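You operate a simulated robot arm through the tools that you are given. There is no shell and no other tool.

You are at the controls of a simulated robot arm. One attempt, no reset.

JOB
Lock the loom off and lift the snagged sleeved wire off its hook.
Fine: red main switch off, lock slide home, try the white jog button; slacken the blue tension lever for the lift and tighten it after. Where these are worked on the way, their far stop is far enough and under half their travel is too little: blue tension lever.

It is judged by the outcome, as a careful person would: the job done as asked, and still so three seconds after it is handed in. It fails if anything else is knocked over, pushed out of place, dropped, spilled or broken.

ROBOT AND FRAMES
A 7-joint arm with a two-finger parallel gripper, fixed in place. Base frame: the origin is on the floor under the middle of its stand, x ahead of it, y to its left, z up. Lengths are in mm, angles in degrees, forces in N, time in s.
It reaches about 1479 mm from its shoulder. Its first joint turns from -166.0 to 166.0 degrees. Payload 4.4 kg.
Tool frame: the origin (TCP) lies between the finger pads and is the grasp point; the fingertips stand 23 mm ahead of it; z points along the fingers, y is the line along which they close. The gripper opens to 94 mm. The fingers are 38 mm wide and 10 mm thick; the gripper's body (54 by 96 mm) begins 39 mm behind the TCP.
Orientation is that of the tool frame in the base frame, as [roll, pitch, yaw] about the fixed x, y, z axes, in that order (R = Rz(yaw) Ry(pitch) Rx(roll)). With the fingers straight down and closing along the base's y, the tool's x points along the base's -x, its y along +y and its z along -z.

CONTROLS
- The arm moves only by the tool drive_tool. Its argument "commands" is a list that holds one entry, the list of rows, each a list of 7 numbers: the opening, from 0 (shut) to 1 (fully open), then the shift along the tool's x, y, z in m, then the turn, a rotation vector about the tool's x, y, z in degrees. In form: [[[hand, x, y, z, rx, ry, rz], ...]]. A call has 1 to 20 rows; each row is the pose to reach, as a shift and turn from the pose commanded when the call began, along the tool's axes at that moment. Rows are played at 5 a second. More than 50 mm and 8.6 degrees between two rows, or a gripper value outside its range, and nothing of the call is played. Where a pose cannot be reached the arm comes as near as it can. A force on the tool above 60 N (or 10 N above the force at the start of the call, whichever is more), or a blocked arm, ends the call early, and 0.2 s more pass. Each finger travels about 72 mm/s and halts on what it meets, pressing with about 30 N; the grip force reading is that of the motor and also rises with nothing between the fingers. The clock runs only during rows and for 0.2 s after the last one: add rows that repeat a pose to give the fingers time. The reply holds the time, the measured pose of the TCP, the force on the tool along the base axes, the opening and the grip force, in the units named above and with some noise, with the torque about the TCP (base axes, N m) and any sound that the robot's microphone picked up.
- Cameras (640 x 400 px; columns grow to the right, rows downward): "scene" is fixed at [44.8, 648.1, 1684.7]; the picture's right is [-0.39, -0.92, 0.00], its down [-0.42, 0.18, -0.89] and it looks along [0.82, -0.34, -0.46] (base axes); focal length 312 px, centre (320, 200). "wrist" rides on the gripper at [86, 16, -75] in the tool frame; the picture's right is [-0.18, 0.98, 0.00], its down [-0.58, -0.11, -0.81] and it looks along [-0.79, -0.15, 0.59] (tool axes); focal length 243 px, centre (320, 200). There is no depth. A picture from a camera that has moved, and an enlarged one, comes with that camera's place and axes in the base frame and with its lens. The place of the scene camera against the robot may be out by one fixed shift of up to 12 mm in any direction.
- get_image(camera): a new picture of that camera. It takes no simulated time.
- zoom(camera, box): a new picture of the part [left, top, right, bottom] of that camera's present view, enlarged. It takes no simulated time.
- sign_off(): hands the job in; it is judged then, once.

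Places have to be worked out from the pictures, the camera data and where the tool is seen. Open the gripper and draw the arm clear of the work before you hand the job in, unless the task says otherwise.

The tools are called as name(argument=value, ...) on one line, values as JSON. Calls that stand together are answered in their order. drive_tool: Moves the arm, as the interface text tells. Its arguments: {"type":"object","properties":{"commands":{"type":"array","items":{"type":"array","items":{"type":"array","items":{"type":"number"}}}}},"required":["commands"]} The other tools are called the same way: get_image (camera) takes a picture; zoom (camera, box) takes an enlarged picture of a part of a camera's view; sign_off () hands the job in.

At the start:

```text
clock: 0.0
eef_pos: [679.9, 49.6, 1447.3]
tool_rot: [-179.9, 0.0, -180.0]
contact_force: [-0.5, -0.2, -1.0]
ft_torque: [-0.01, -0.03, -0.03]
width: 94.1
grasp_force: 0.1
```

scene: 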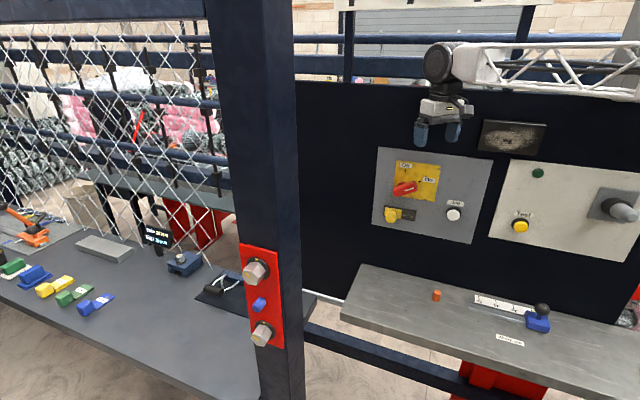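
wrist: 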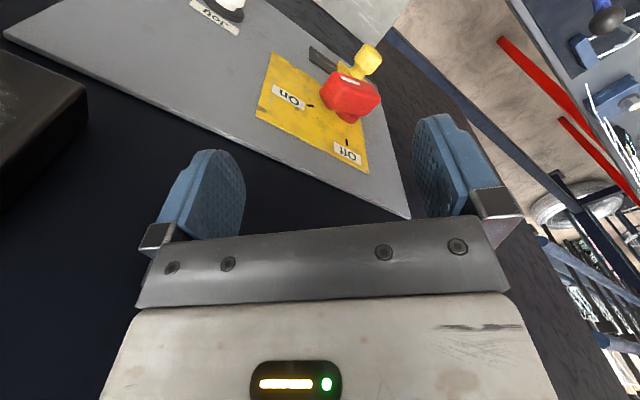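

I start by looking at the scene in detail before moving anything.

get_image(camera="scene")

zoom(camera="scene", box=[360, 130, 520, 250])

zoom(camera="scene", box=[480, 110, 640, 270])

zoom(camera="scene", box=[340, 250, 640, 400])

zoom(camera="scene", box=[0, 200, 320, 400])

zoom(camera="scene", box=[130, 220, 330, 360])

get_image(camera="wrist")

```text
taken
```

scene: 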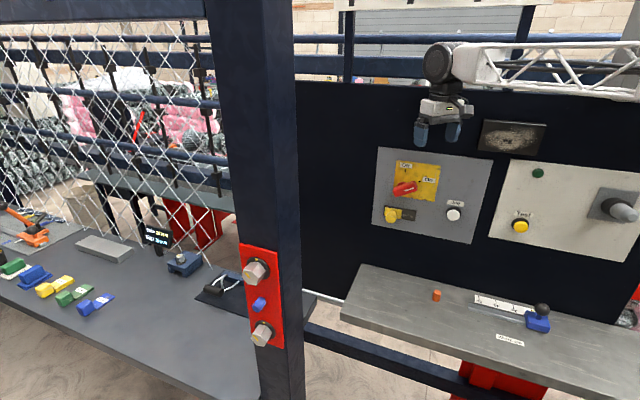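

```text
3.33 times, centred on (440, 190) of scene
camera zoom: at [44.8, 648.1, 1684.7], right [-0.39, -0.92, 0.0], down [-0.42, 0.18, -0.89], along [0.82, -0.34, -0.46], focal length 1041 px, centre (-80, 233)
```

zoom: 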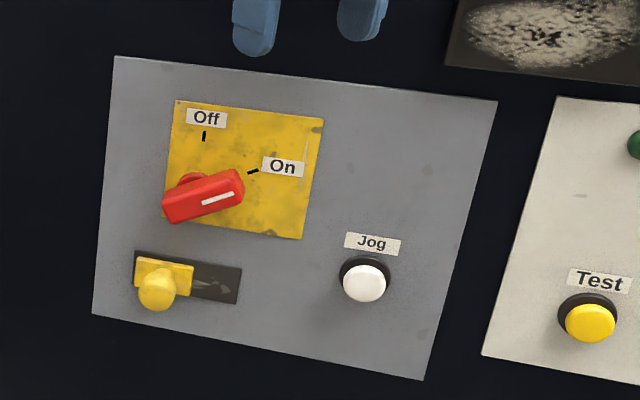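

```text
2.50 times, centred on (560, 190) of scene
camera zoom: at [44.8, 648.1, 1684.7], right [-0.39, -0.92, 0.0], down [-0.42, 0.18, -0.89], along [0.82, -0.34, -0.46], focal length 780 px, centre (-280, 225)
```

zoom: 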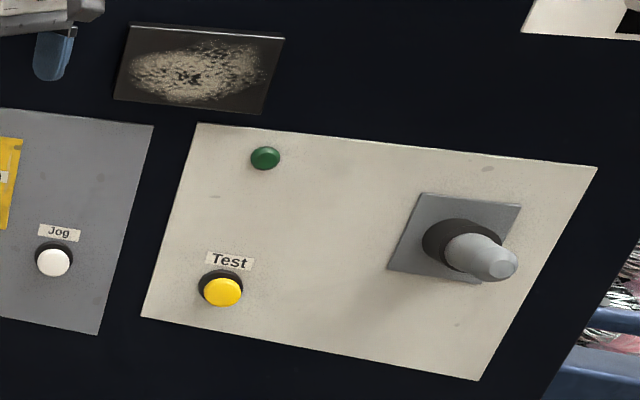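

```text
2.13 times, centred on (490, 325) of scene
camera zoom: at [44.8, 648.1, 1684.7], right [-0.39, -0.92, 0.0], down [-0.42, 0.18, -0.89], along [0.82, -0.34, -0.46], focal length 666 px, centre (-43, -67)
```

zoom: 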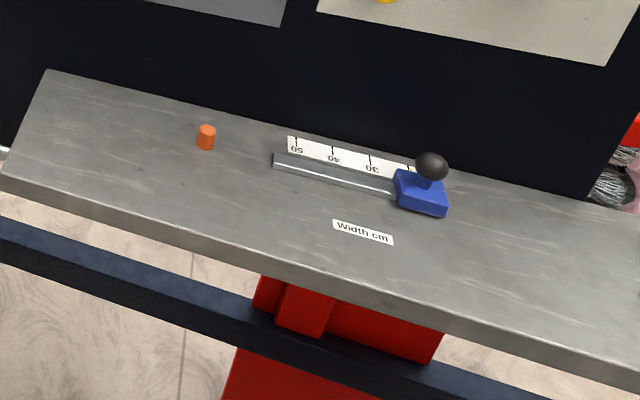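

```text
2.00 times, centred on (160, 300) of scene
camera zoom: at [44.8, 648.1, 1684.7], right [-0.39, -0.92, 0.0], down [-0.42, 0.18, -0.89], along [0.82, -0.34, -0.46], focal length 624 px, centre (640, 0)
```

zoom: 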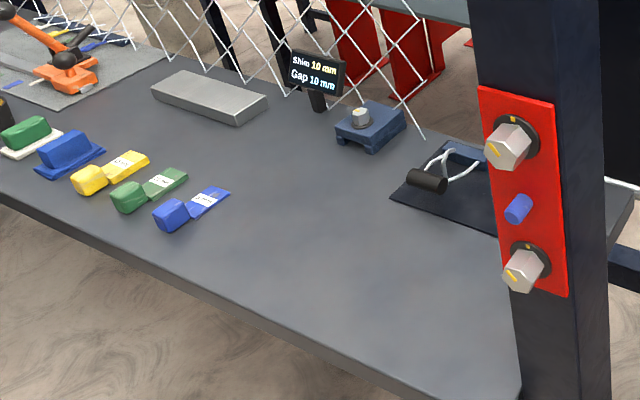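

```text
2.86 times, centred on (230, 290) of scene
camera zoom: at [44.8, 648.1, 1684.7], right [-0.39, -0.92, 0.0], down [-0.42, 0.18, -0.89], along [0.82, -0.34, -0.46], focal length 892 px, centre (577, -57)
```

zoom: 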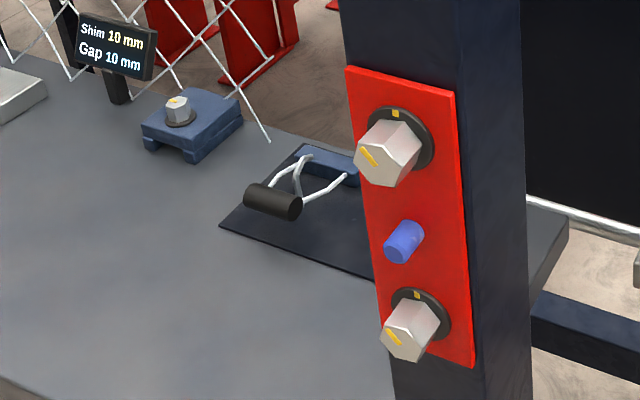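

```text
taken
camera wrist: at [593.7, 65.5, 1522.6], right [0.18, 0.98, 0.0], down [0.58, -0.11, 0.81], along [0.79, -0.15, -0.59], focal length 243 px, centre (320, 200)
```

wrist: 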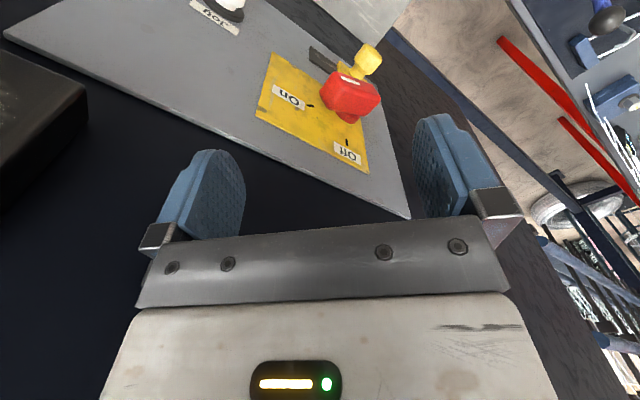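

I zoom further to find the blue tension lever, the hook and the wire.

zoom(camera="wrist", box=[480, 0, 640, 120])

zoom(camera="wrist", box=[220, 20, 420, 180])

zoom(camera="scene", box=[0, 190, 130, 320])

zoom(camera="scene", box=[180, 240, 300, 360])

zoom(camera="scene", box=[0, 0, 320, 240])

zoom(camera="scene", box=[380, 20, 640, 160])

```text
3.33 times, centred on (560, 60) of wrist
camera zoom: at [593.7, 65.5, 1522.6], right [0.18, 0.98, 0.0], down [0.58, -0.11, 0.81], along [0.79, -0.15, -0.59], focal length 809 px, centre (-480, 667)
```

zoom: 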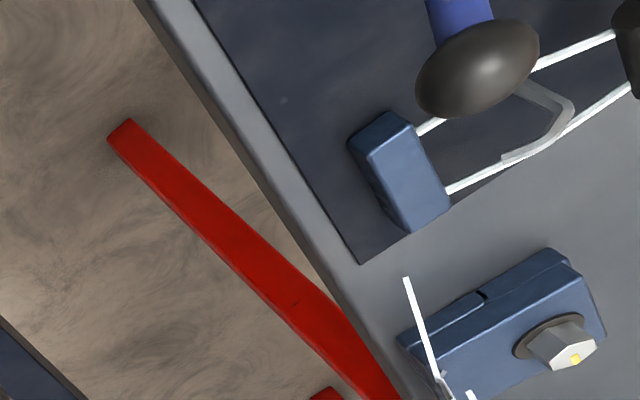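

```text
2.50 times, centred on (320, 100) of wrist
camera zoom: at [593.7, 65.5, 1522.6], right [0.18, 0.98, 0.0], down [0.58, -0.11, 0.81], along [0.79, -0.15, -0.59], focal length 606 px, centre (320, 450)
```

zoom: 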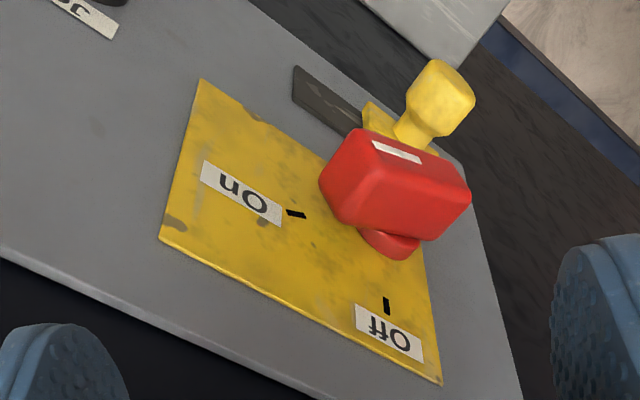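

```text
3.08 times, centred on (65, 255) of scene
camera zoom: at [44.8, 648.1, 1684.7], right [-0.39, -0.92, 0.0], down [-0.42, 0.18, -0.89], along [0.82, -0.34, -0.46], focal length 961 px, centre (1105, 31)
```

zoom: 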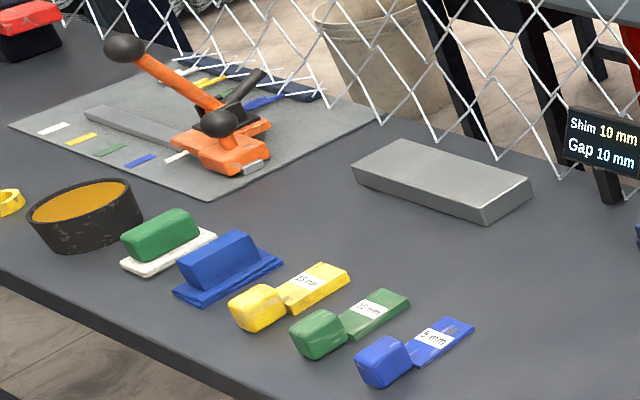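

```text
3.33 times, centred on (240, 300) of scene
camera zoom: at [44.8, 648.1, 1684.7], right [-0.39, -0.92, 0.0], down [-0.42, 0.18, -0.89], along [0.82, -0.34, -0.46], focal length 1041 px, centre (587, -133)
```

zoom: 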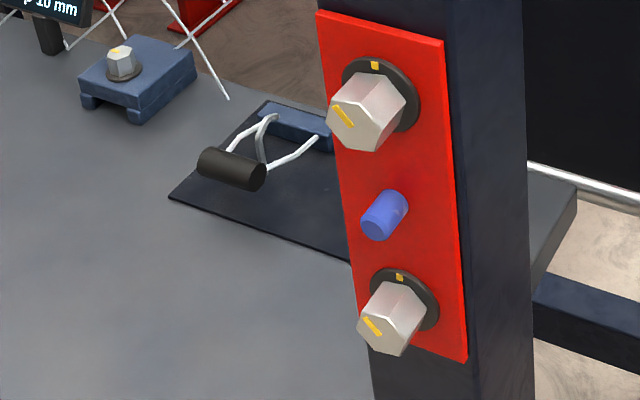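

```text
1.67 times, centred on (160, 120) of scene
camera zoom: at [44.8, 648.1, 1684.7], right [-0.39, -0.92, 0.0], down [-0.42, 0.18, -0.89], along [0.82, -0.34, -0.46], focal length 520 px, centre (587, 333)
```

zoom: 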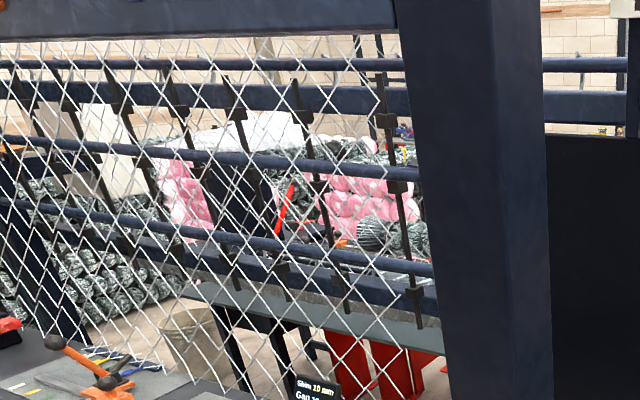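

```text
2.46 times, centred on (510, 90) of scene
camera zoom: at [44.8, 648.1, 1684.7], right [-0.39, -0.92, 0.0], down [-0.42, 0.18, -0.89], along [0.82, -0.34, -0.46], focal length 768 px, centre (-148, 471)
```

zoom: 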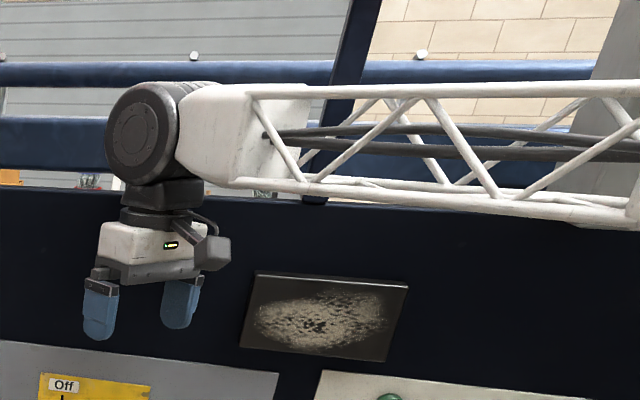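

From the two views I place the red handle near (739, 71, 1277) on a panel whose outward normal points to about (-0.72, 0.64) horizontally. The wire sleeve is near (870, 668, 965). I back off from the panel and yaw the hand to face it for better views.

drive_tool(commands=[[[1, 0.02, 0.015, 0, 0, 0, 7], [1, 0.04, 0.03, 0, 0, 0, 14], [1, 0.06, 0.045, 0, 0, 0, 21], [1, 0.08, 0.06, 0, 0, 0, 28], [1, 0.1, 0.075, 0, 0, 0, 35], [1, 0.11, 0.09, 0, 0, 0, 41], [1, 0.11, 0.09, 0, 0, 0, 41]]])

get_image(camera="wrist")

get_image(camera="scene")

```text
clock: 1.6
eef_pos: [570.1, 139.2, 1448.0]
tool_rot: [-180.0, 0.0, 138.9]
contact_force: [0.0, 0.1, -0.6]
ft_torque: [0.0, 0.01, -0.02]
width: 94.0
grasp_force: 0.0
```

```text
taken
camera wrist: at [515.8, 207.6, 1522.5], right [0.78, 0.62, 0.0], down [0.37, -0.46, 0.81], along [0.5, -0.63, -0.59], focal length 243 px, centre (320, 200)
```

wrist: 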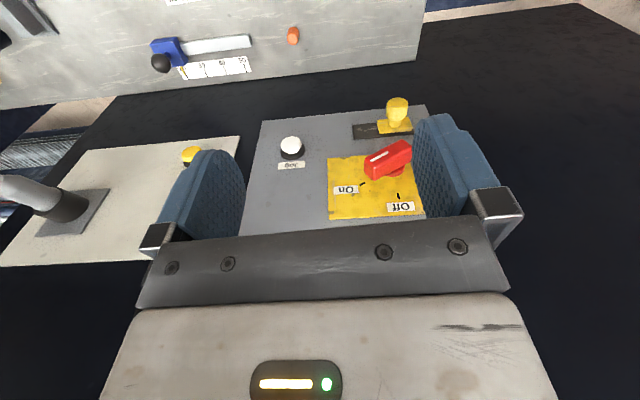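

```text
taken
```

scene: 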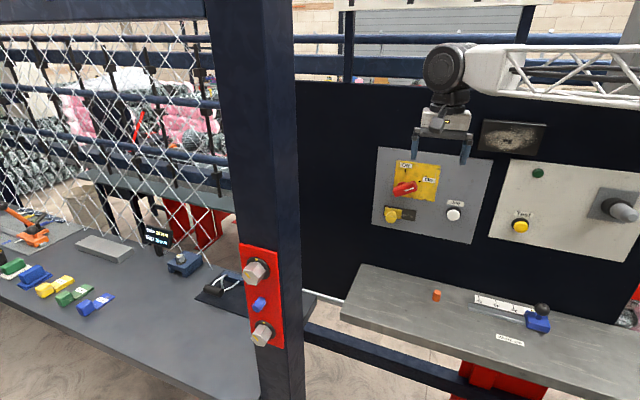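

I zoom into the panel from this new angle to triangulate the switch, slide and button.

zoom(camera="wrist", box=[250, 80, 450, 230])

zoom(camera="wrist", box=[320, 80, 440, 170])

```text
2.67 times, centred on (350, 155) of wrist
camera zoom: at [515.8, 207.6, 1522.5], right [0.78, 0.62, 0.0], down [0.37, -0.46, 0.81], along [0.5, -0.63, -0.59], focal length 647 px, centre (240, 320)
```

zoom: 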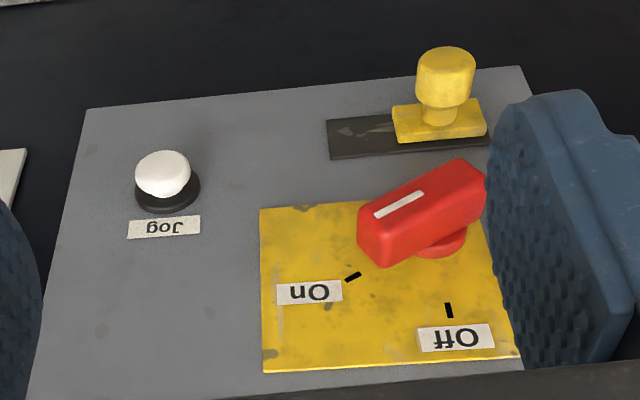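

```text
4.44 times, centred on (380, 125) of wrist
camera zoom: at [515.8, 207.6, 1522.5], right [0.78, 0.62, 0.0], down [0.37, -0.46, 0.81], along [0.5, -0.63, -0.59], focal length 1078 px, centre (53, 533)
```

zoom: 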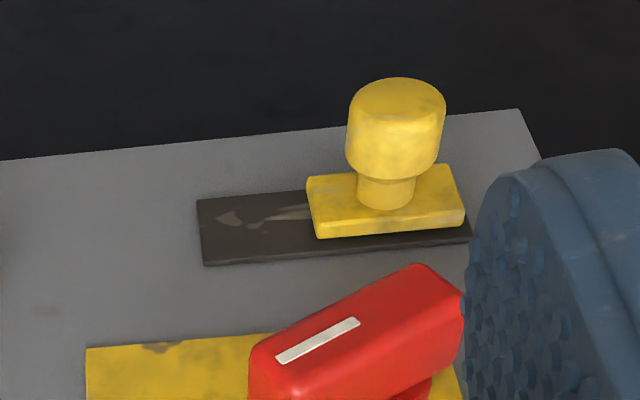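

Combining the two wrist views puts the Off mark at (773, 63, 1315), the On mark at (739, 29, 1288) and the switch pivot near (772, 62, 1261). The panel is vertical with its normal at 135°. I align the yaw to 135° and drop a little for another view.

drive_tool(commands=[[[1, 0, 0.02, 0.02, 0, 0, 2], [1, 0, 0.04, 0.04, 0, 0, 3.9], [1, 0, 0.06, 0.06, 0, 0, 3.9], [1, 0, 0.06, 0.06, 0, 0, 3.9]]])

get_image(camera="wrist")

zoom(camera="wrist", box=[230, 60, 430, 210])

```text
clock: 2.6
eef_pos: [609.5, 183.8, 1388.3]
tool_rot: [180.0, 0.0, 135.1]
contact_force: [-0.7, 0.0, -0.3]
ft_torque: [0.0, 0.0, 0.03]
width: 94.0
grasp_force: 0.1
```

```text
taken
camera wrist: at [559.2, 256.8, 1462.6], right [0.82, 0.57, 0.0], down [0.33, -0.49, 0.81], along [0.46, -0.66, -0.59], focal length 243 px, centre (320, 200)
```

wrist: 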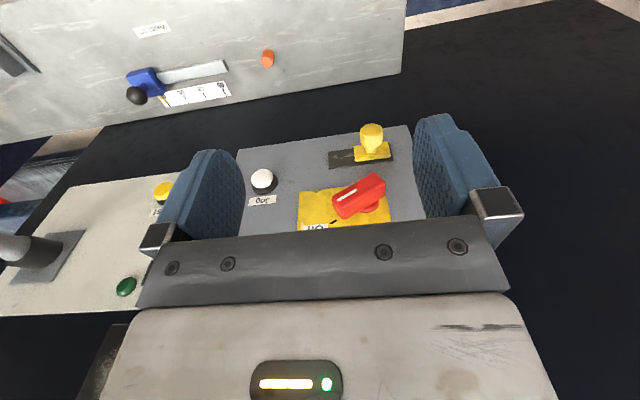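

```text
2.67 times, centred on (330, 135) of wrist
camera zoom: at [559.2, 256.8, 1462.6], right [0.82, 0.57, 0.0], down [0.33, -0.49, 0.81], along [0.46, -0.66, -0.59], focal length 647 px, centre (293, 373)
```

zoom: 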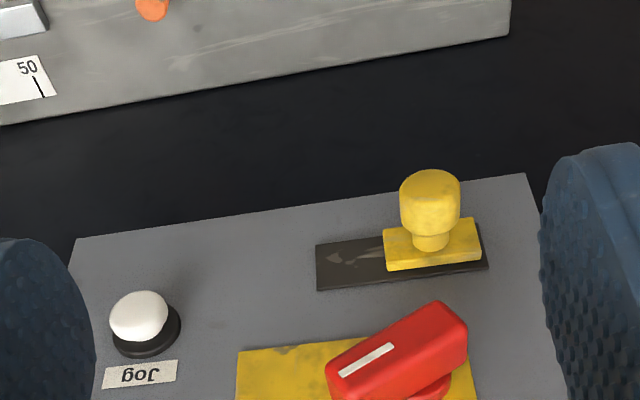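

The slide knob is near (754, 110, 1164) in a level slot about 104 mm long, with roughly 46 mm of free travel to the right. The jog button face is near (651, -42, 1203). I pitch the hand to point horizontally at the panel and stop well short of the red handle.

drive_tool(commands=[[[1, -0.004, 0.002, 0.01, 0, -7, 0], [1, -0.008, 0.004, 0.02, 0, -14, 0], [1, -0.012, 0.006, 0.03, 0, -21, 0], [1, -0.016, 0.008, 0.04, 0, -28, 0], [1, -0.02, 0.01, 0.05, 0, -35, 0], [1, -0.024, 0.013, 0.06, 0, -42, 0], [1, -0.028, 0.016, 0.07, 0, -49, 0], [1, -0.032, 0.019, 0.08, 0, -56, 0], [1, -0.036, 0.022, 0.09, 0, -63, 0], [1, -0.039, 0.024, 0.1, 0, -70, 0], [1, -0.042, 0.026, 0.11, 0, -77, 0], [1, -0.044, 0.028, 0.12, 0, -84, 0], [1, -0.046, 0.028, 0.126, 0, -90, 0], [1, -0.046, 0.028, 0.126, 0, -90, 0]]])

get_image(camera="wrist")

get_image(camera="scene")

```text
clock: 5.6
eef_pos: [662.0, 171.9, 1262.4]
tool_rot: [10.2, 89.9, -34.7]
contact_force: [0.4, 0.7, 0.1]
ft_torque: [-0.01, 0.0, 0.01]
width: 94.1
grasp_force: 0.1
```

```text
taken
camera wrist: at [620.5, 236.2, 1175.4], right [0.69, 0.7, 0.18], down [-0.65, 0.49, 0.58], along [0.31, -0.52, 0.79], focal length 243 px, centre (320, 200)
```

wrist: 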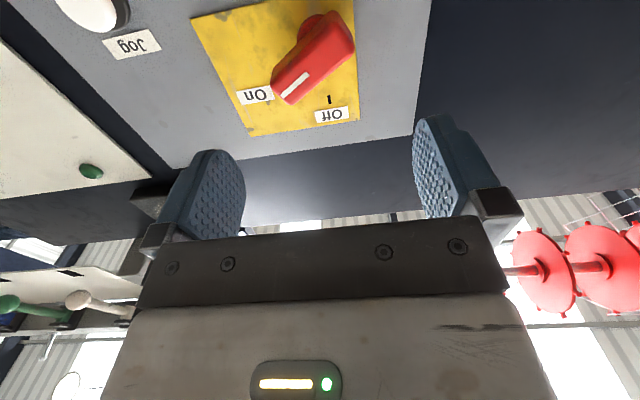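

```text
taken
```

scene: 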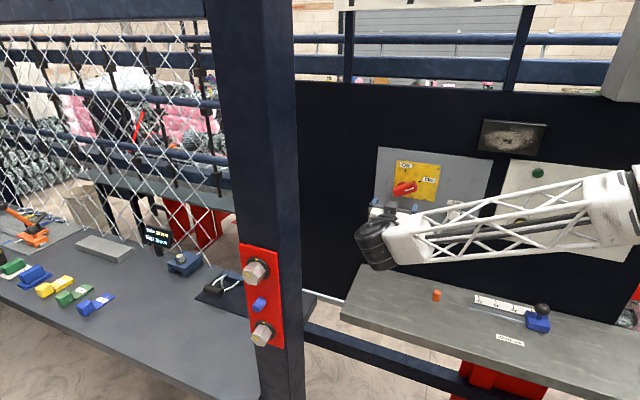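

The arm is now horizontal in front of the switch. I zoom in on the handle from here to fix its axis and pivot.

zoom(camera="wrist", box=[190, 0, 390, 140])

zoom(camera="scene", box=[340, 140, 500, 260])

```text
2.86 times, centred on (290, 70) of wrist
camera zoom: at [620.5, 236.2, 1175.4], right [0.69, 0.7, 0.18], down [-0.65, 0.49, 0.58], along [0.31, -0.52, 0.79], focal length 693 px, centre (406, 571)
```

zoom: 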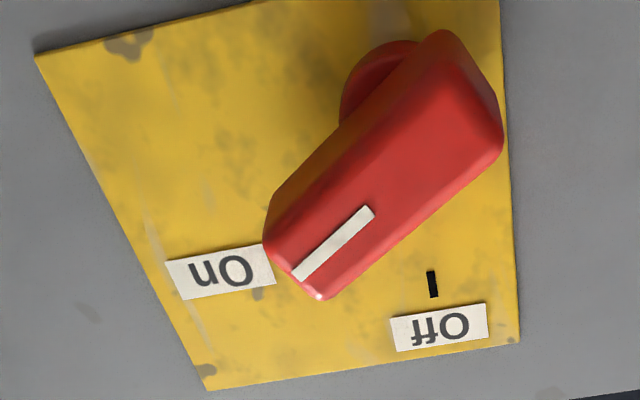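

```text
3.33 times, centred on (420, 200) of scene
camera zoom: at [44.8, 648.1, 1684.7], right [-0.39, -0.92, 0.0], down [-0.42, 0.18, -0.89], along [0.82, -0.34, -0.46], focal length 1041 px, centre (-13, 200)
```

zoom: 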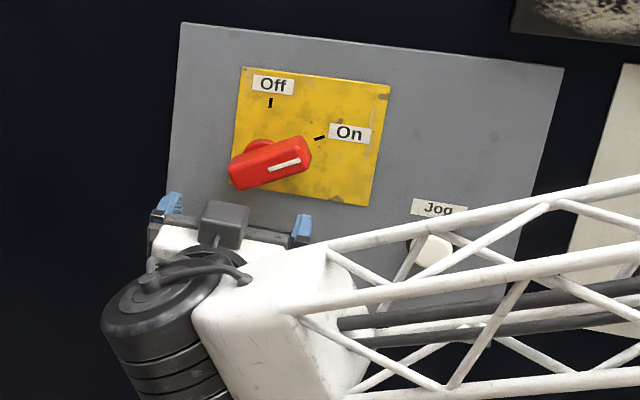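

The handle centre and pivot lie near panel coordinates a = -585, z = 1261, and the handle stands about 32° above level at On. I roll the hand 58° so the fingers straddle it.

drive_tool(commands=[[[1, 0, -0.001, 0, 0, 0, 8], [1, 0, -0.002, 0, 0, 0, 16], [1, 0, -0.003, 0, 0, 0, 24], [1, 0, -0.004, 0, 0, 0, 32], [1, 0, -0.004, 0, 0, 0, 40], [1, 0, -0.004, 0, 0, 0, 48], [1, 0, -0.004, 0, 0, 0, 55], [1, 0, -0.004, 0, 0, 0, 59], [1, 0, -0.004, 0, 0, 0, 59]]])

get_image(camera="wrist")

zoom(camera="scene", box=[340, 140, 500, 260])

```text
clock: 7.6
eef_pos: [658.6, 170.1, 1261.4]
tool_rot: [89.9, 30.9, 45.1]
contact_force: [-0.2, -0.4, 0.0]
ft_torque: [-0.01, -0.03, 0.02]
width: 94.1
grasp_force: 0.1
```

```text
taken
camera wrist: at [664.4, 280.5, 1231.7], right [0.25, 0.25, 0.94], down [-0.96, 0.18, 0.21], along [-0.11, -0.95, 0.28], focal length 243 px, centre (320, 200)
```

wrist: 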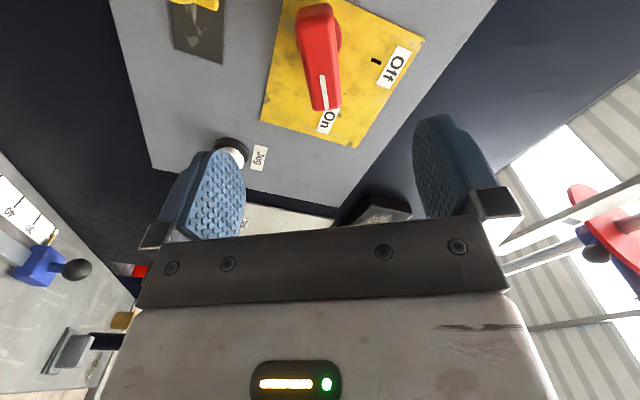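

```text
3.33 times, centred on (420, 200) of scene
camera zoom: at [44.8, 648.1, 1684.7], right [-0.39, -0.92, 0.0], down [-0.42, 0.18, -0.89], along [0.82, -0.34, -0.46], focal length 1041 px, centre (-13, 200)
```

zoom: 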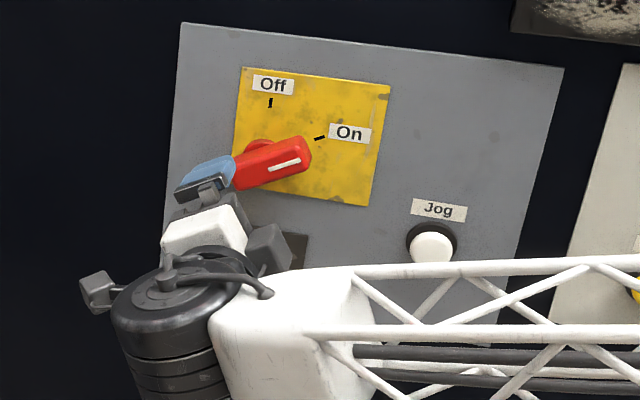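

The handle sits between the fingers and lines up with the tool x axis. I advance 108 mm so the fingers straddle the handle with the tips clear of the plate.

drive_tool(commands=[[[1, 0, 0, 0.025, 0, 0, 0], [1, 0, 0, 0.05, 0, 0, 0], [1, 0, 0, 0.07, 0, 0, 0], [1, 0, 0, 0.085, 0, 0, 0], [1, 0, 0, 0.097, 0, 0, 0], [1, 0, 0, 0.108, 0, 0, 0], [1, 0, 0, 0.108, 0, 0, 0]]])

get_image(camera="wrist")

zoom(camera="scene", box=[340, 140, 500, 260])

```text
clock: 9.2
eef_pos: [736.4, 93.8, 1260.3]
tool_rot: [89.9, 31.0, 45.2]
contact_force: [0.0, 0.8, 0.5]
ft_torque: [0.02, -0.04, 0.01]
width: 94.1
grasp_force: 0.0
```

```text
taken
camera wrist: at [741.1, 203.6, 1230.8], right [0.25, 0.25, 0.94], down [-0.96, 0.18, 0.21], along [-0.11, -0.95, 0.28], focal length 243 px, centre (320, 200)
```

wrist: 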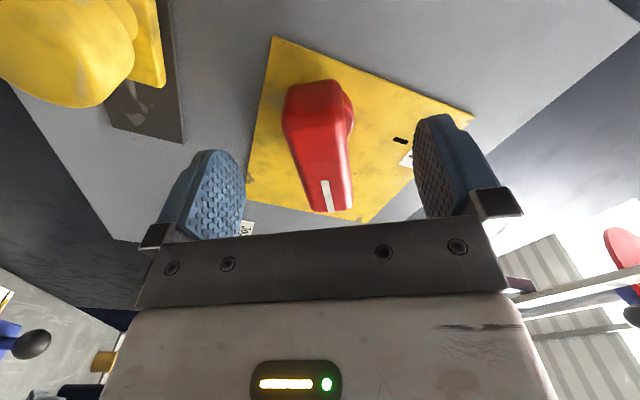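

```text
3.33 times, centred on (420, 200) of scene
camera zoom: at [44.8, 648.1, 1684.7], right [-0.39, -0.92, 0.0], down [-0.42, 0.18, -0.89], along [0.82, -0.34, -0.46], focal length 1041 px, centre (-13, 200)
```

zoom: 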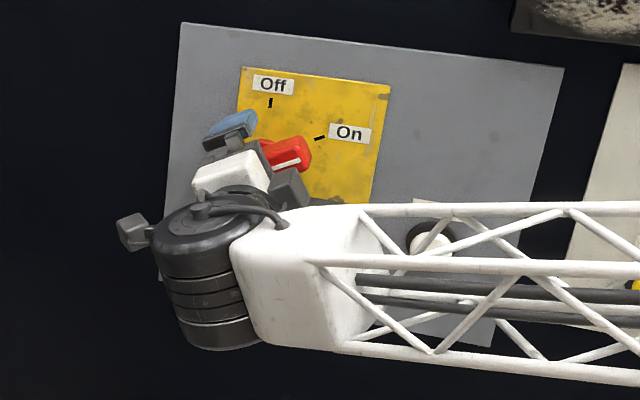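

The stripe triangulates to 8.5 mm ahead of the TCP, so the fingers overlap the handle by about 14 mm. I trim the roll by 3° and close on the handle.

drive_tool(commands=[[[1, 0, 0.001, 0, 0, 0, 3], [0.6, 0, 0.001, 0, 0, 0, 3], [0.3, 0, 0.001, 0, 0, 0, 3], [0.15, 0, 0.001, 0, 0, 0, 3], [0, 0, 0.001, 0, 0, 0, 3], [0, 0, 0.001, 0, 0, 0, 3], [0, 0, 0.001, 0, 0, 0, 3]]])

get_image(camera="wrist")

zoom(camera="scene", box=[340, 140, 500, 260])

```text
clock: 10.8
eef_pos: [736.0, 93.5, 1262.4]
tool_rot: [90.0, 28.0, 45.0]
contact_force: [-0.2, -0.6, -2.1]
ft_torque: [-0.89, 1.02, 0.0]
width: 28.2
grasp_force: 45.1
```

```text
taken
camera wrist: at [742.4, 205.2, 1235.8], right [0.21, 0.21, 0.95], down [-0.97, 0.17, 0.18], along [-0.12, -0.96, 0.24], focal length 243 px, centre (320, 200)
```

wrist: 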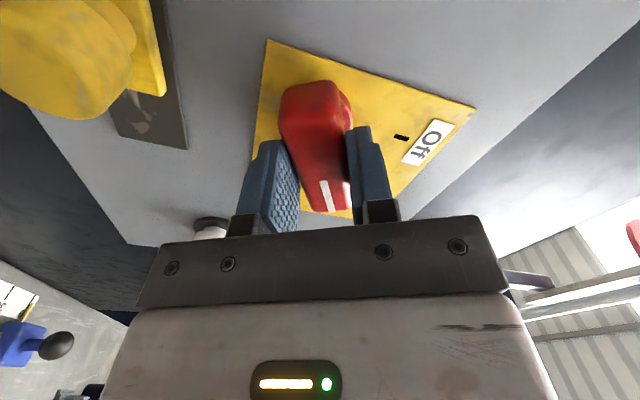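

```text
3.33 times, centred on (420, 200) of scene
camera zoom: at [44.8, 648.1, 1684.7], right [-0.39, -0.92, 0.0], down [-0.42, 0.18, -0.89], along [0.82, -0.34, -0.46], focal length 1041 px, centre (-13, 200)
```

zoom: 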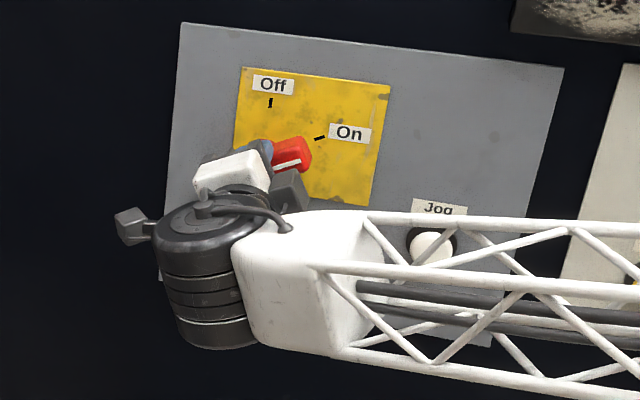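

The grip is holding at 28 mm width. I now turn the handle counter-clockwise (about -z) toward Off, watching the force.

drive_tool(commands=[[[0, 0, 0, 0, 0, 0, -7], [0, 0, 0, 0, 0, 0, -14], [0, 0, 0, 0, 0, 0, -21], [0, 0, 0, 0, 0, 0, -28], [0, 0, 0, 0, 0, 0, -35], [0, 0, 0, 0, 0, 0, -42], [0, 0, 0, 0, 0, 0, -49], [0, 0, 0, 0, 0, 0, -56], [0, 0, 0, 0, 0, 0, -60], [0, 0, 0, 0, 0, 0, -60]]])

get_image(camera="wrist")

zoom(camera="scene", box=[340, 140, 500, 260])

```text
clock: 12.0
eef_pos: [737.0, 94.2, 1264.5]
tool_rot: [89.8, 60.9, 45.3]
contact_force: [28.7, 3.8, 0.2]
ft_torque: [0.2, 0.07, 0.19]
width: 27.8
grasp_force: 45.0
stopped in row 5: the force on the tool passed its limit at 66 N (the readings are from after the stop); the commanded pose is now the measured one
```

```text
taken
camera wrist: at [723.5, 186.5, 1196.0], right [0.54, 0.55, 0.64], down [-0.84, 0.3, 0.45], along [0.06, -0.78, 0.62], focal length 243 px, centre (320, 200)
```

wrist: 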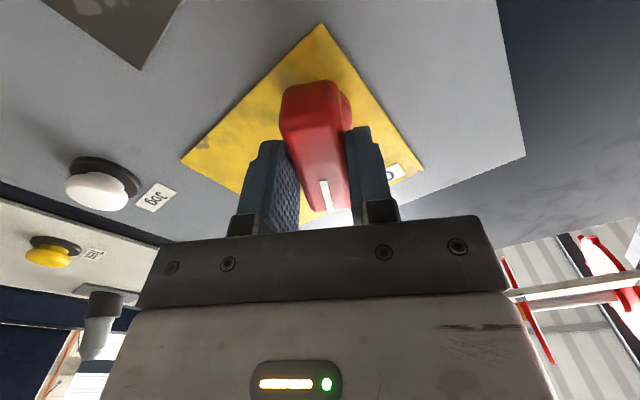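

```text
3.33 times, centred on (420, 200) of scene
camera zoom: at [44.8, 648.1, 1684.7], right [-0.39, -0.92, 0.0], down [-0.42, 0.18, -0.89], along [0.82, -0.34, -0.46], focal length 1041 px, centre (-13, 200)
```

zoom: 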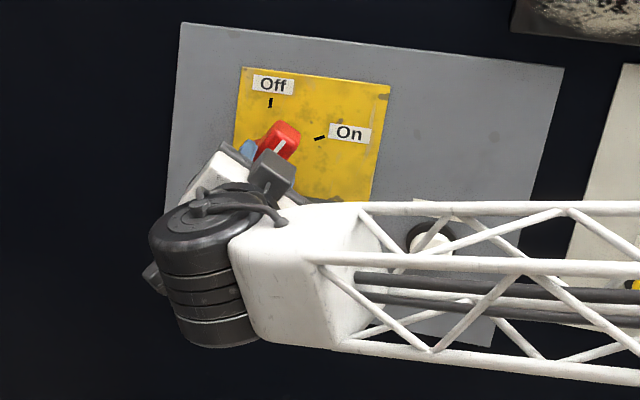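

The handle turned 33° before the force limit. The force pattern shows the pivot is about 6 mm toward the handle's tail, near a = -591, z = 1260. I continue the turn as an arc about that pivot.

drive_tool(commands=[[[0, 0, 0.0008, 0, 0, 0, 0], [0, 0.0, 0.0014, 0, 0, 0, -6], [0, 0.0001, 0.002, 0, 0, 0, -12], [0, 0.0003, 0.0026, 0, 0, 0, -18], [0, 0.0005, 0.0032, 0, 0, 0, -24], [0, 0.0008, 0.0037, 0, 0, 0, -29], [0, 0.0008, 0.0037, 0, 0, 0, -29]]])

get_image(camera="wrist")

zoom(camera="scene", box=[340, 140, 500, 260])

```text
clock: 13.6
eef_pos: [738.4, 96.0, 1265.5]
tool_rot: [-133.4, 90.0, -178.3]
contact_force: [-28.9, -30.5, -17.3]
ft_torque: [0.19, 0.37, -0.93]
width: 28.0
grasp_force: 45.3
```

```text
taken
camera wrist: at [697.0, 159.8, 1177.8], right [0.69, 0.7, 0.18], down [-0.65, 0.49, 0.58], along [0.31, -0.52, 0.79], focal length 243 px, centre (320, 200)
```

wrist: 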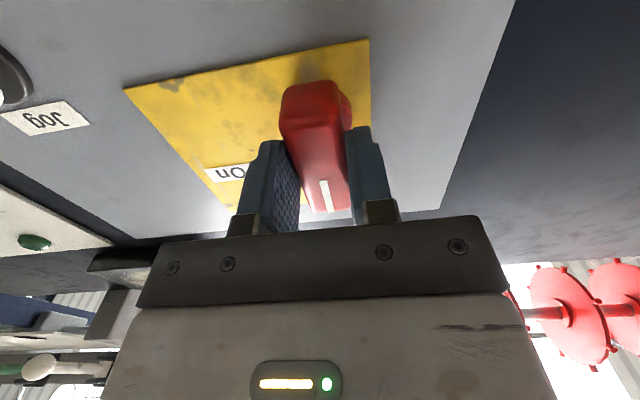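

```text
3.33 times, centred on (420, 200) of scene
camera zoom: at [44.8, 648.1, 1684.7], right [-0.39, -0.92, 0.0], down [-0.42, 0.18, -0.89], along [0.82, -0.34, -0.46], focal length 1041 px, centre (-13, 200)
```

zoom: 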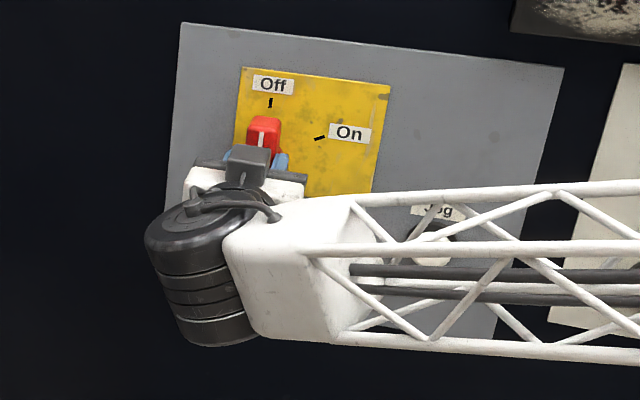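

The handle is vertical and pointing at Off. I relieve the sideways force and turn a few more degrees to feel for the end stop.

drive_tool(commands=[[[0, 0, -0.001, 0, 0, 0, 0], [0, 0, -0.0015, 0, 0, 0, -2], [0, 0, -0.0015, 0, 0, 0, -4], [0, 0, -0.0015, 0, 0, 0, -4]]])

zoom(camera="scene", box=[370, 140, 470, 220])

get_image(camera="wrist")

```text
clock: 14.6
eef_pos: [737.1, 94.7, 1265.3]
tool_rot: [-89.3, 86.1, -134.2]
contact_force: [11.3, -6.0, -17.5]
ft_torque: [1.69, -1.12, -0.32]
width: 28.9
grasp_force: 45.2
```

```text
5.00 times, centred on (420, 180) of scene
camera zoom: at [44.8, 648.1, 1684.7], right [-0.39, -0.92, 0.0], down [-0.42, 0.18, -0.89], along [0.82, -0.34, -0.46], focal length 1561 px, centre (-180, 300)
```

zoom: 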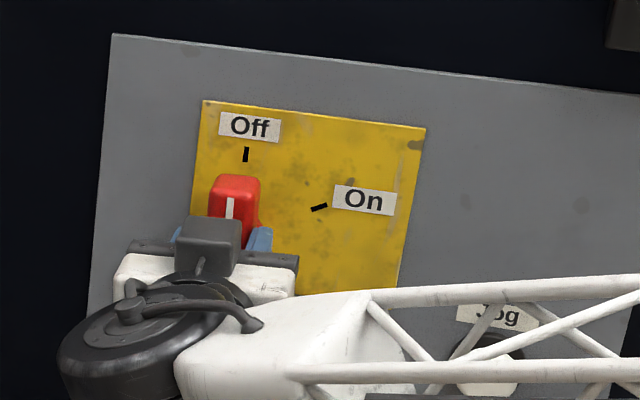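

```text
taken
camera wrist: at [692.6, 155.4, 1177.5], right [0.7, 0.71, 0.12], down [-0.62, 0.52, 0.59], along [0.35, -0.48, 0.8], focal length 243 px, centre (320, 200)
```

wrist: 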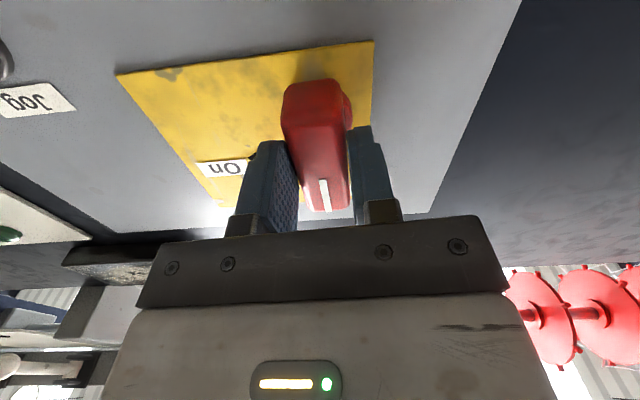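

A resisting torque of 2 N·m about the pivot shows the handle is against its Off stop. I open the gripper and back straight off.

drive_tool(commands=[[[0.3, 0, 0, 0, 0, 0, 0], [0.6, 0, 0, 0, 0, 0, 0], [0.6, 0, 0, 0, 0, 0, 0], [0.6, 0, 0, -0.02, 0, 0, 1], [0.6, 0, 0, -0.045, 0, 0, 2], [0.6, 0, 0, -0.07, 0, 0, 4], [0.6, 0, 0, -0.09, 0, 0, 4], [0.6, 0, 0, -0.09, 0, 0, 4]]])

zoom(camera="scene", box=[360, 140, 480, 230])

get_image(camera="wrist")

```text
clock: 16.4
eef_pos: [674.1, 158.8, 1263.9]
tool_rot: [61.3, 89.9, 16.6]
contact_force: [0.0, 0.3, -0.1]
ft_torque: [0.01, -0.03, -0.01]
width: 56.3
grasp_force: 0.0
```

```text
4.44 times, centred on (420, 185) of scene
camera zoom: at [44.8, 648.1, 1684.7], right [-0.39, -0.92, 0.0], down [-0.42, 0.18, -0.89], along [0.82, -0.34, -0.46], focal length 1388 px, centre (-124, 267)
```

zoom: 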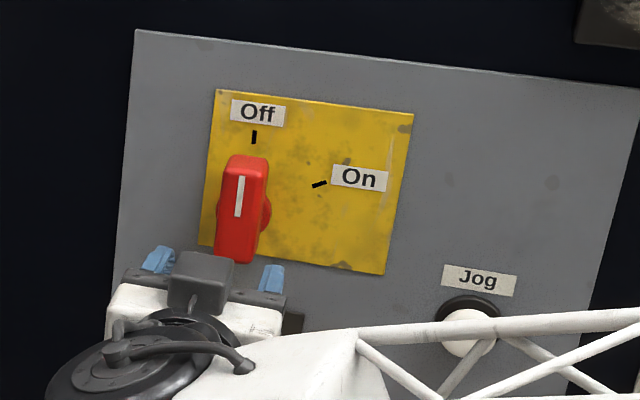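

```text
taken
camera wrist: at [631.7, 222.7, 1178.1], right [0.69, 0.7, 0.19], down [-0.65, 0.49, 0.58], along [0.31, -0.52, 0.79], focal length 243 px, centre (320, 200)
```

wrist: 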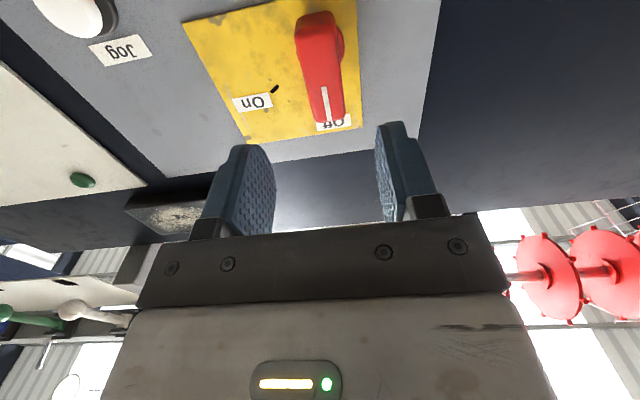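

The switch reads Off with the handle released. Next I move down in front of the yellow lock slide knob, near a = -612, z = 1165.

drive_tool(commands=[[[0.8, 0.025, 0.006, 0, 0, 0, 0], [0.8, 0.05, 0.012, 0, 0, 0, 0], [0.8, 0.075, 0.018, 0, 0, 0, 0], [0.8, 0.099, 0.023, 0, 0, 0, 0], [0.8, 0.099, 0.023, 0, 0, 0, 0]]])

get_image(camera="wrist")

zoom(camera="scene", box=[340, 150, 500, 270])

```text
clock: 17.6
eef_pos: [689.6, 175.4, 1164.5]
tool_rot: [60.6, 89.9, 15.7]
contact_force: [-0.5, -0.1, -0.1]
ft_torque: [0.02, -0.02, -0.02]
width: 75.5
grasp_force: 0.1
```

```text
taken
camera wrist: at [648.2, 239.4, 1079.1], right [0.69, 0.7, 0.19], down [-0.65, 0.49, 0.58], along [0.31, -0.52, 0.79], focal length 243 px, centre (320, 200)
```

wrist: 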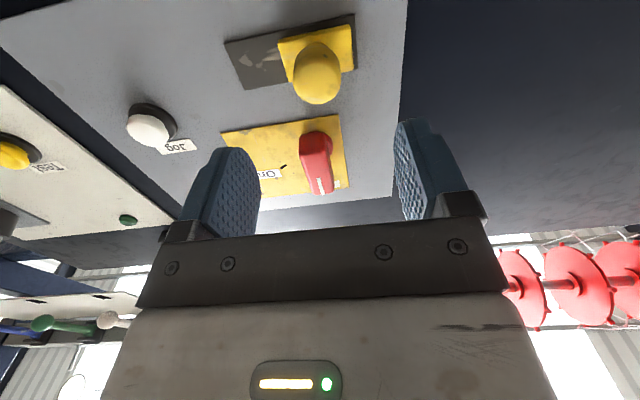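

```text
3.33 times, centred on (420, 210) of scene
camera zoom: at [44.8, 648.1, 1684.7], right [-0.39, -0.92, 0.0], down [-0.42, 0.18, -0.89], along [0.82, -0.34, -0.46], focal length 1041 px, centre (-13, 167)
```

zoom: 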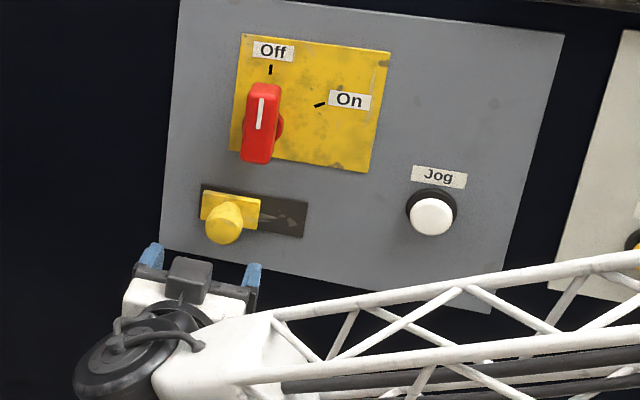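

The knob is centred on the tool axis. I check the arrow marking in the slot while advancing 100 mm to straddle the knob.

zoom(camera="scene", box=[385, 200, 425, 230])

drive_tool(commands=[[[0.8, 0, 0, 0.025, 0, 0, 0], [0.8, 0, 0, 0.05, 0, 0, 0], [0.8, 0, 0, 0.07, 0, 0, 0], [0.8, 0, 0, 0.085, 0, 0, 0], [0.8, 0, 0, 0.094, 0, 0, 0], [0.8, 0, 0, 0.1, 0, 0, 0], [0.8, 0, 0, 0.1, 0, 0, 0]]])

get_image(camera="wrist")

zoom(camera="scene", box=[340, 150, 500, 270])

```text
13.33 times, centred on (405, 215) of scene
camera zoom: at [44.8, 648.1, 1684.7], right [-0.39, -0.92, 0.0], down [-0.42, 0.18, -0.89], along [0.82, -0.34, -0.46], focal length 4162 px, centre (-813, 0)
```

zoom: 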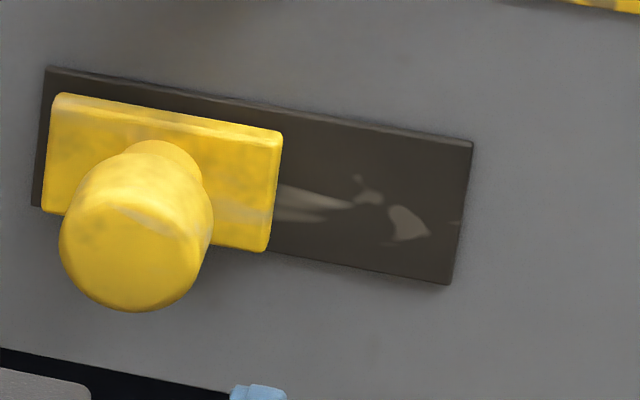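

```text
clock: 19.2
eef_pos: [762.6, 105.9, 1164.5]
tool_rot: [60.9, 90.0, 16.2]
contact_force: [-0.5, -0.5, 0.2]
ft_torque: [0.02, 0.01, 0.01]
width: 75.0
grasp_force: 0.0
```

```text
taken
camera wrist: at [719.7, 168.8, 1079.3], right [0.69, 0.7, 0.19], down [-0.65, 0.49, 0.58], along [0.31, -0.52, 0.79], focal length 243 px, centre (320, 200)
```

wrist: 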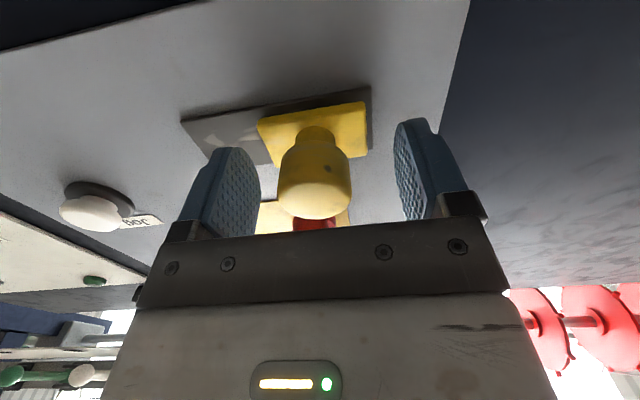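

```text
3.33 times, centred on (420, 210) of scene
camera zoom: at [44.8, 648.1, 1684.7], right [-0.39, -0.92, 0.0], down [-0.42, 0.18, -0.89], along [0.82, -0.34, -0.46], focal length 1041 px, centre (-13, 167)
```

zoom: 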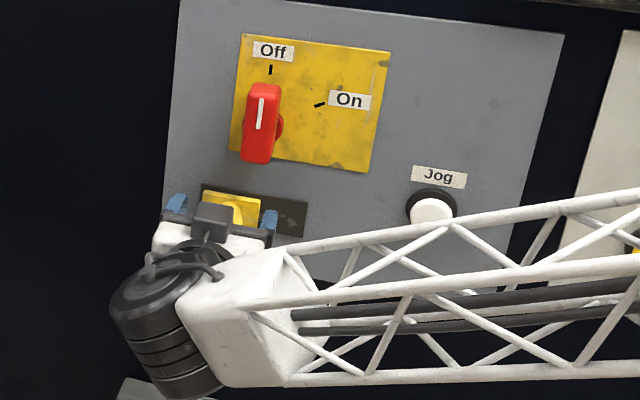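

The knob is between the pads. I close on it.

drive_tool(commands=[[[0.5, 0, 0, 0, 0, 0, 0], [0.3, 0, 0, 0, 0, 0, 0], [0.1, 0, 0, 0, 0, 0, 0], [0, 0, 0, 0, 0, 0, 0], [0, 0, 0, 0, 0, 0, 0]]])

get_image(camera="wrist")

```text
clock: 20.4
eef_pos: [760.6, 105.0, 1165.8]
tool_rot: [67.3, 89.9, 22.5]
contact_force: [-24.8, -17.3, -0.6]
ft_torque: [-0.04, -0.01, -0.33]
width: 32.8
grasp_force: 45.4
```

```text
taken
camera wrist: at [719.4, 168.3, 1079.3], right [0.69, 0.7, 0.19], down [-0.65, 0.49, 0.58], along [0.31, -0.52, 0.79], focal length 243 px, centre (320, 200)
```

wrist: 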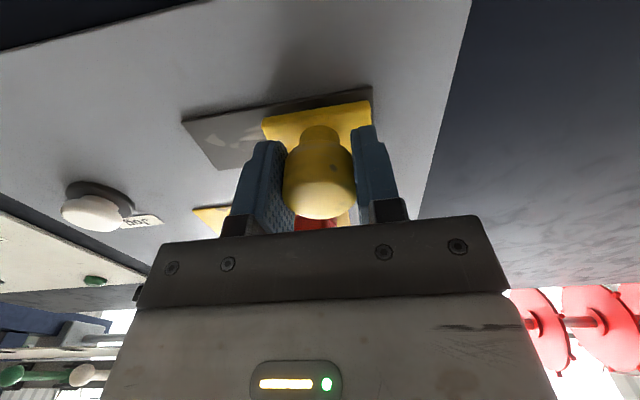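

The knob is gripped at 33 mm. I slide it to the right (tool -y) along the slot.

drive_tool(commands=[[[0, 0, -0.004, 0, 0, 0, 0], [0, 0, -0.01, 0, 0, 0, 0], [0, 0, -0.016, 0, 0, 0, 0], [0, 0, -0.022, 0, 0, 0, 0], [0, 0, -0.028, 0, 0, 0, 0], [0, 0, -0.034, 0, 0, 0, 0], [0, 0, -0.039, 0, 0, 0, 0], [0, 0, -0.043, 0, 0, 0, 0], [0, 0, -0.046, 0, 0, 0, 0], [0, 0, -0.049, 0, 0, 0, 0]]])

get_image(camera="wrist")

zoom(camera="scene", box=[340, 150, 500, 270])

```text
clock: 22.6
eef_pos: [729.5, 72.8, 1165.4]
tool_rot: [87.5, 89.8, 43.1]
contact_force: [49.5, 16.2, -3.7]
ft_torque: [0.16, 0.12, 0.26]
width: 32.9
grasp_force: 44.8
stopped in row 10: the force on the tool passed its limit at 66 N (the readings are from after the stop); the commanded pose is now the measured one
```

```text
taken
camera wrist: at [687.2, 136.5, 1079.5], right [0.69, 0.7, 0.19], down [-0.65, 0.49, 0.58], along [0.32, -0.52, 0.79], focal length 243 px, centre (320, 200)
```

wrist: 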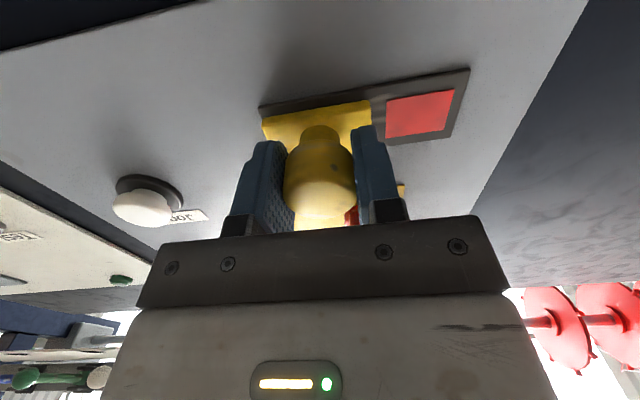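

```text
3.33 times, centred on (420, 210) of scene
camera zoom: at [44.8, 648.1, 1684.7], right [-0.39, -0.92, 0.0], down [-0.42, 0.18, -0.89], along [0.82, -0.34, -0.46], focal length 1041 px, centre (-13, 167)
```

zoom: 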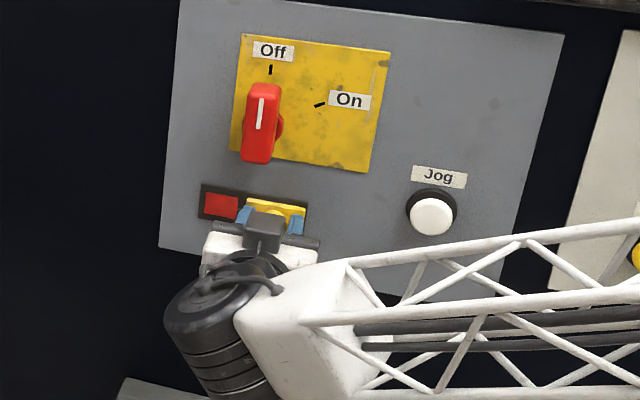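

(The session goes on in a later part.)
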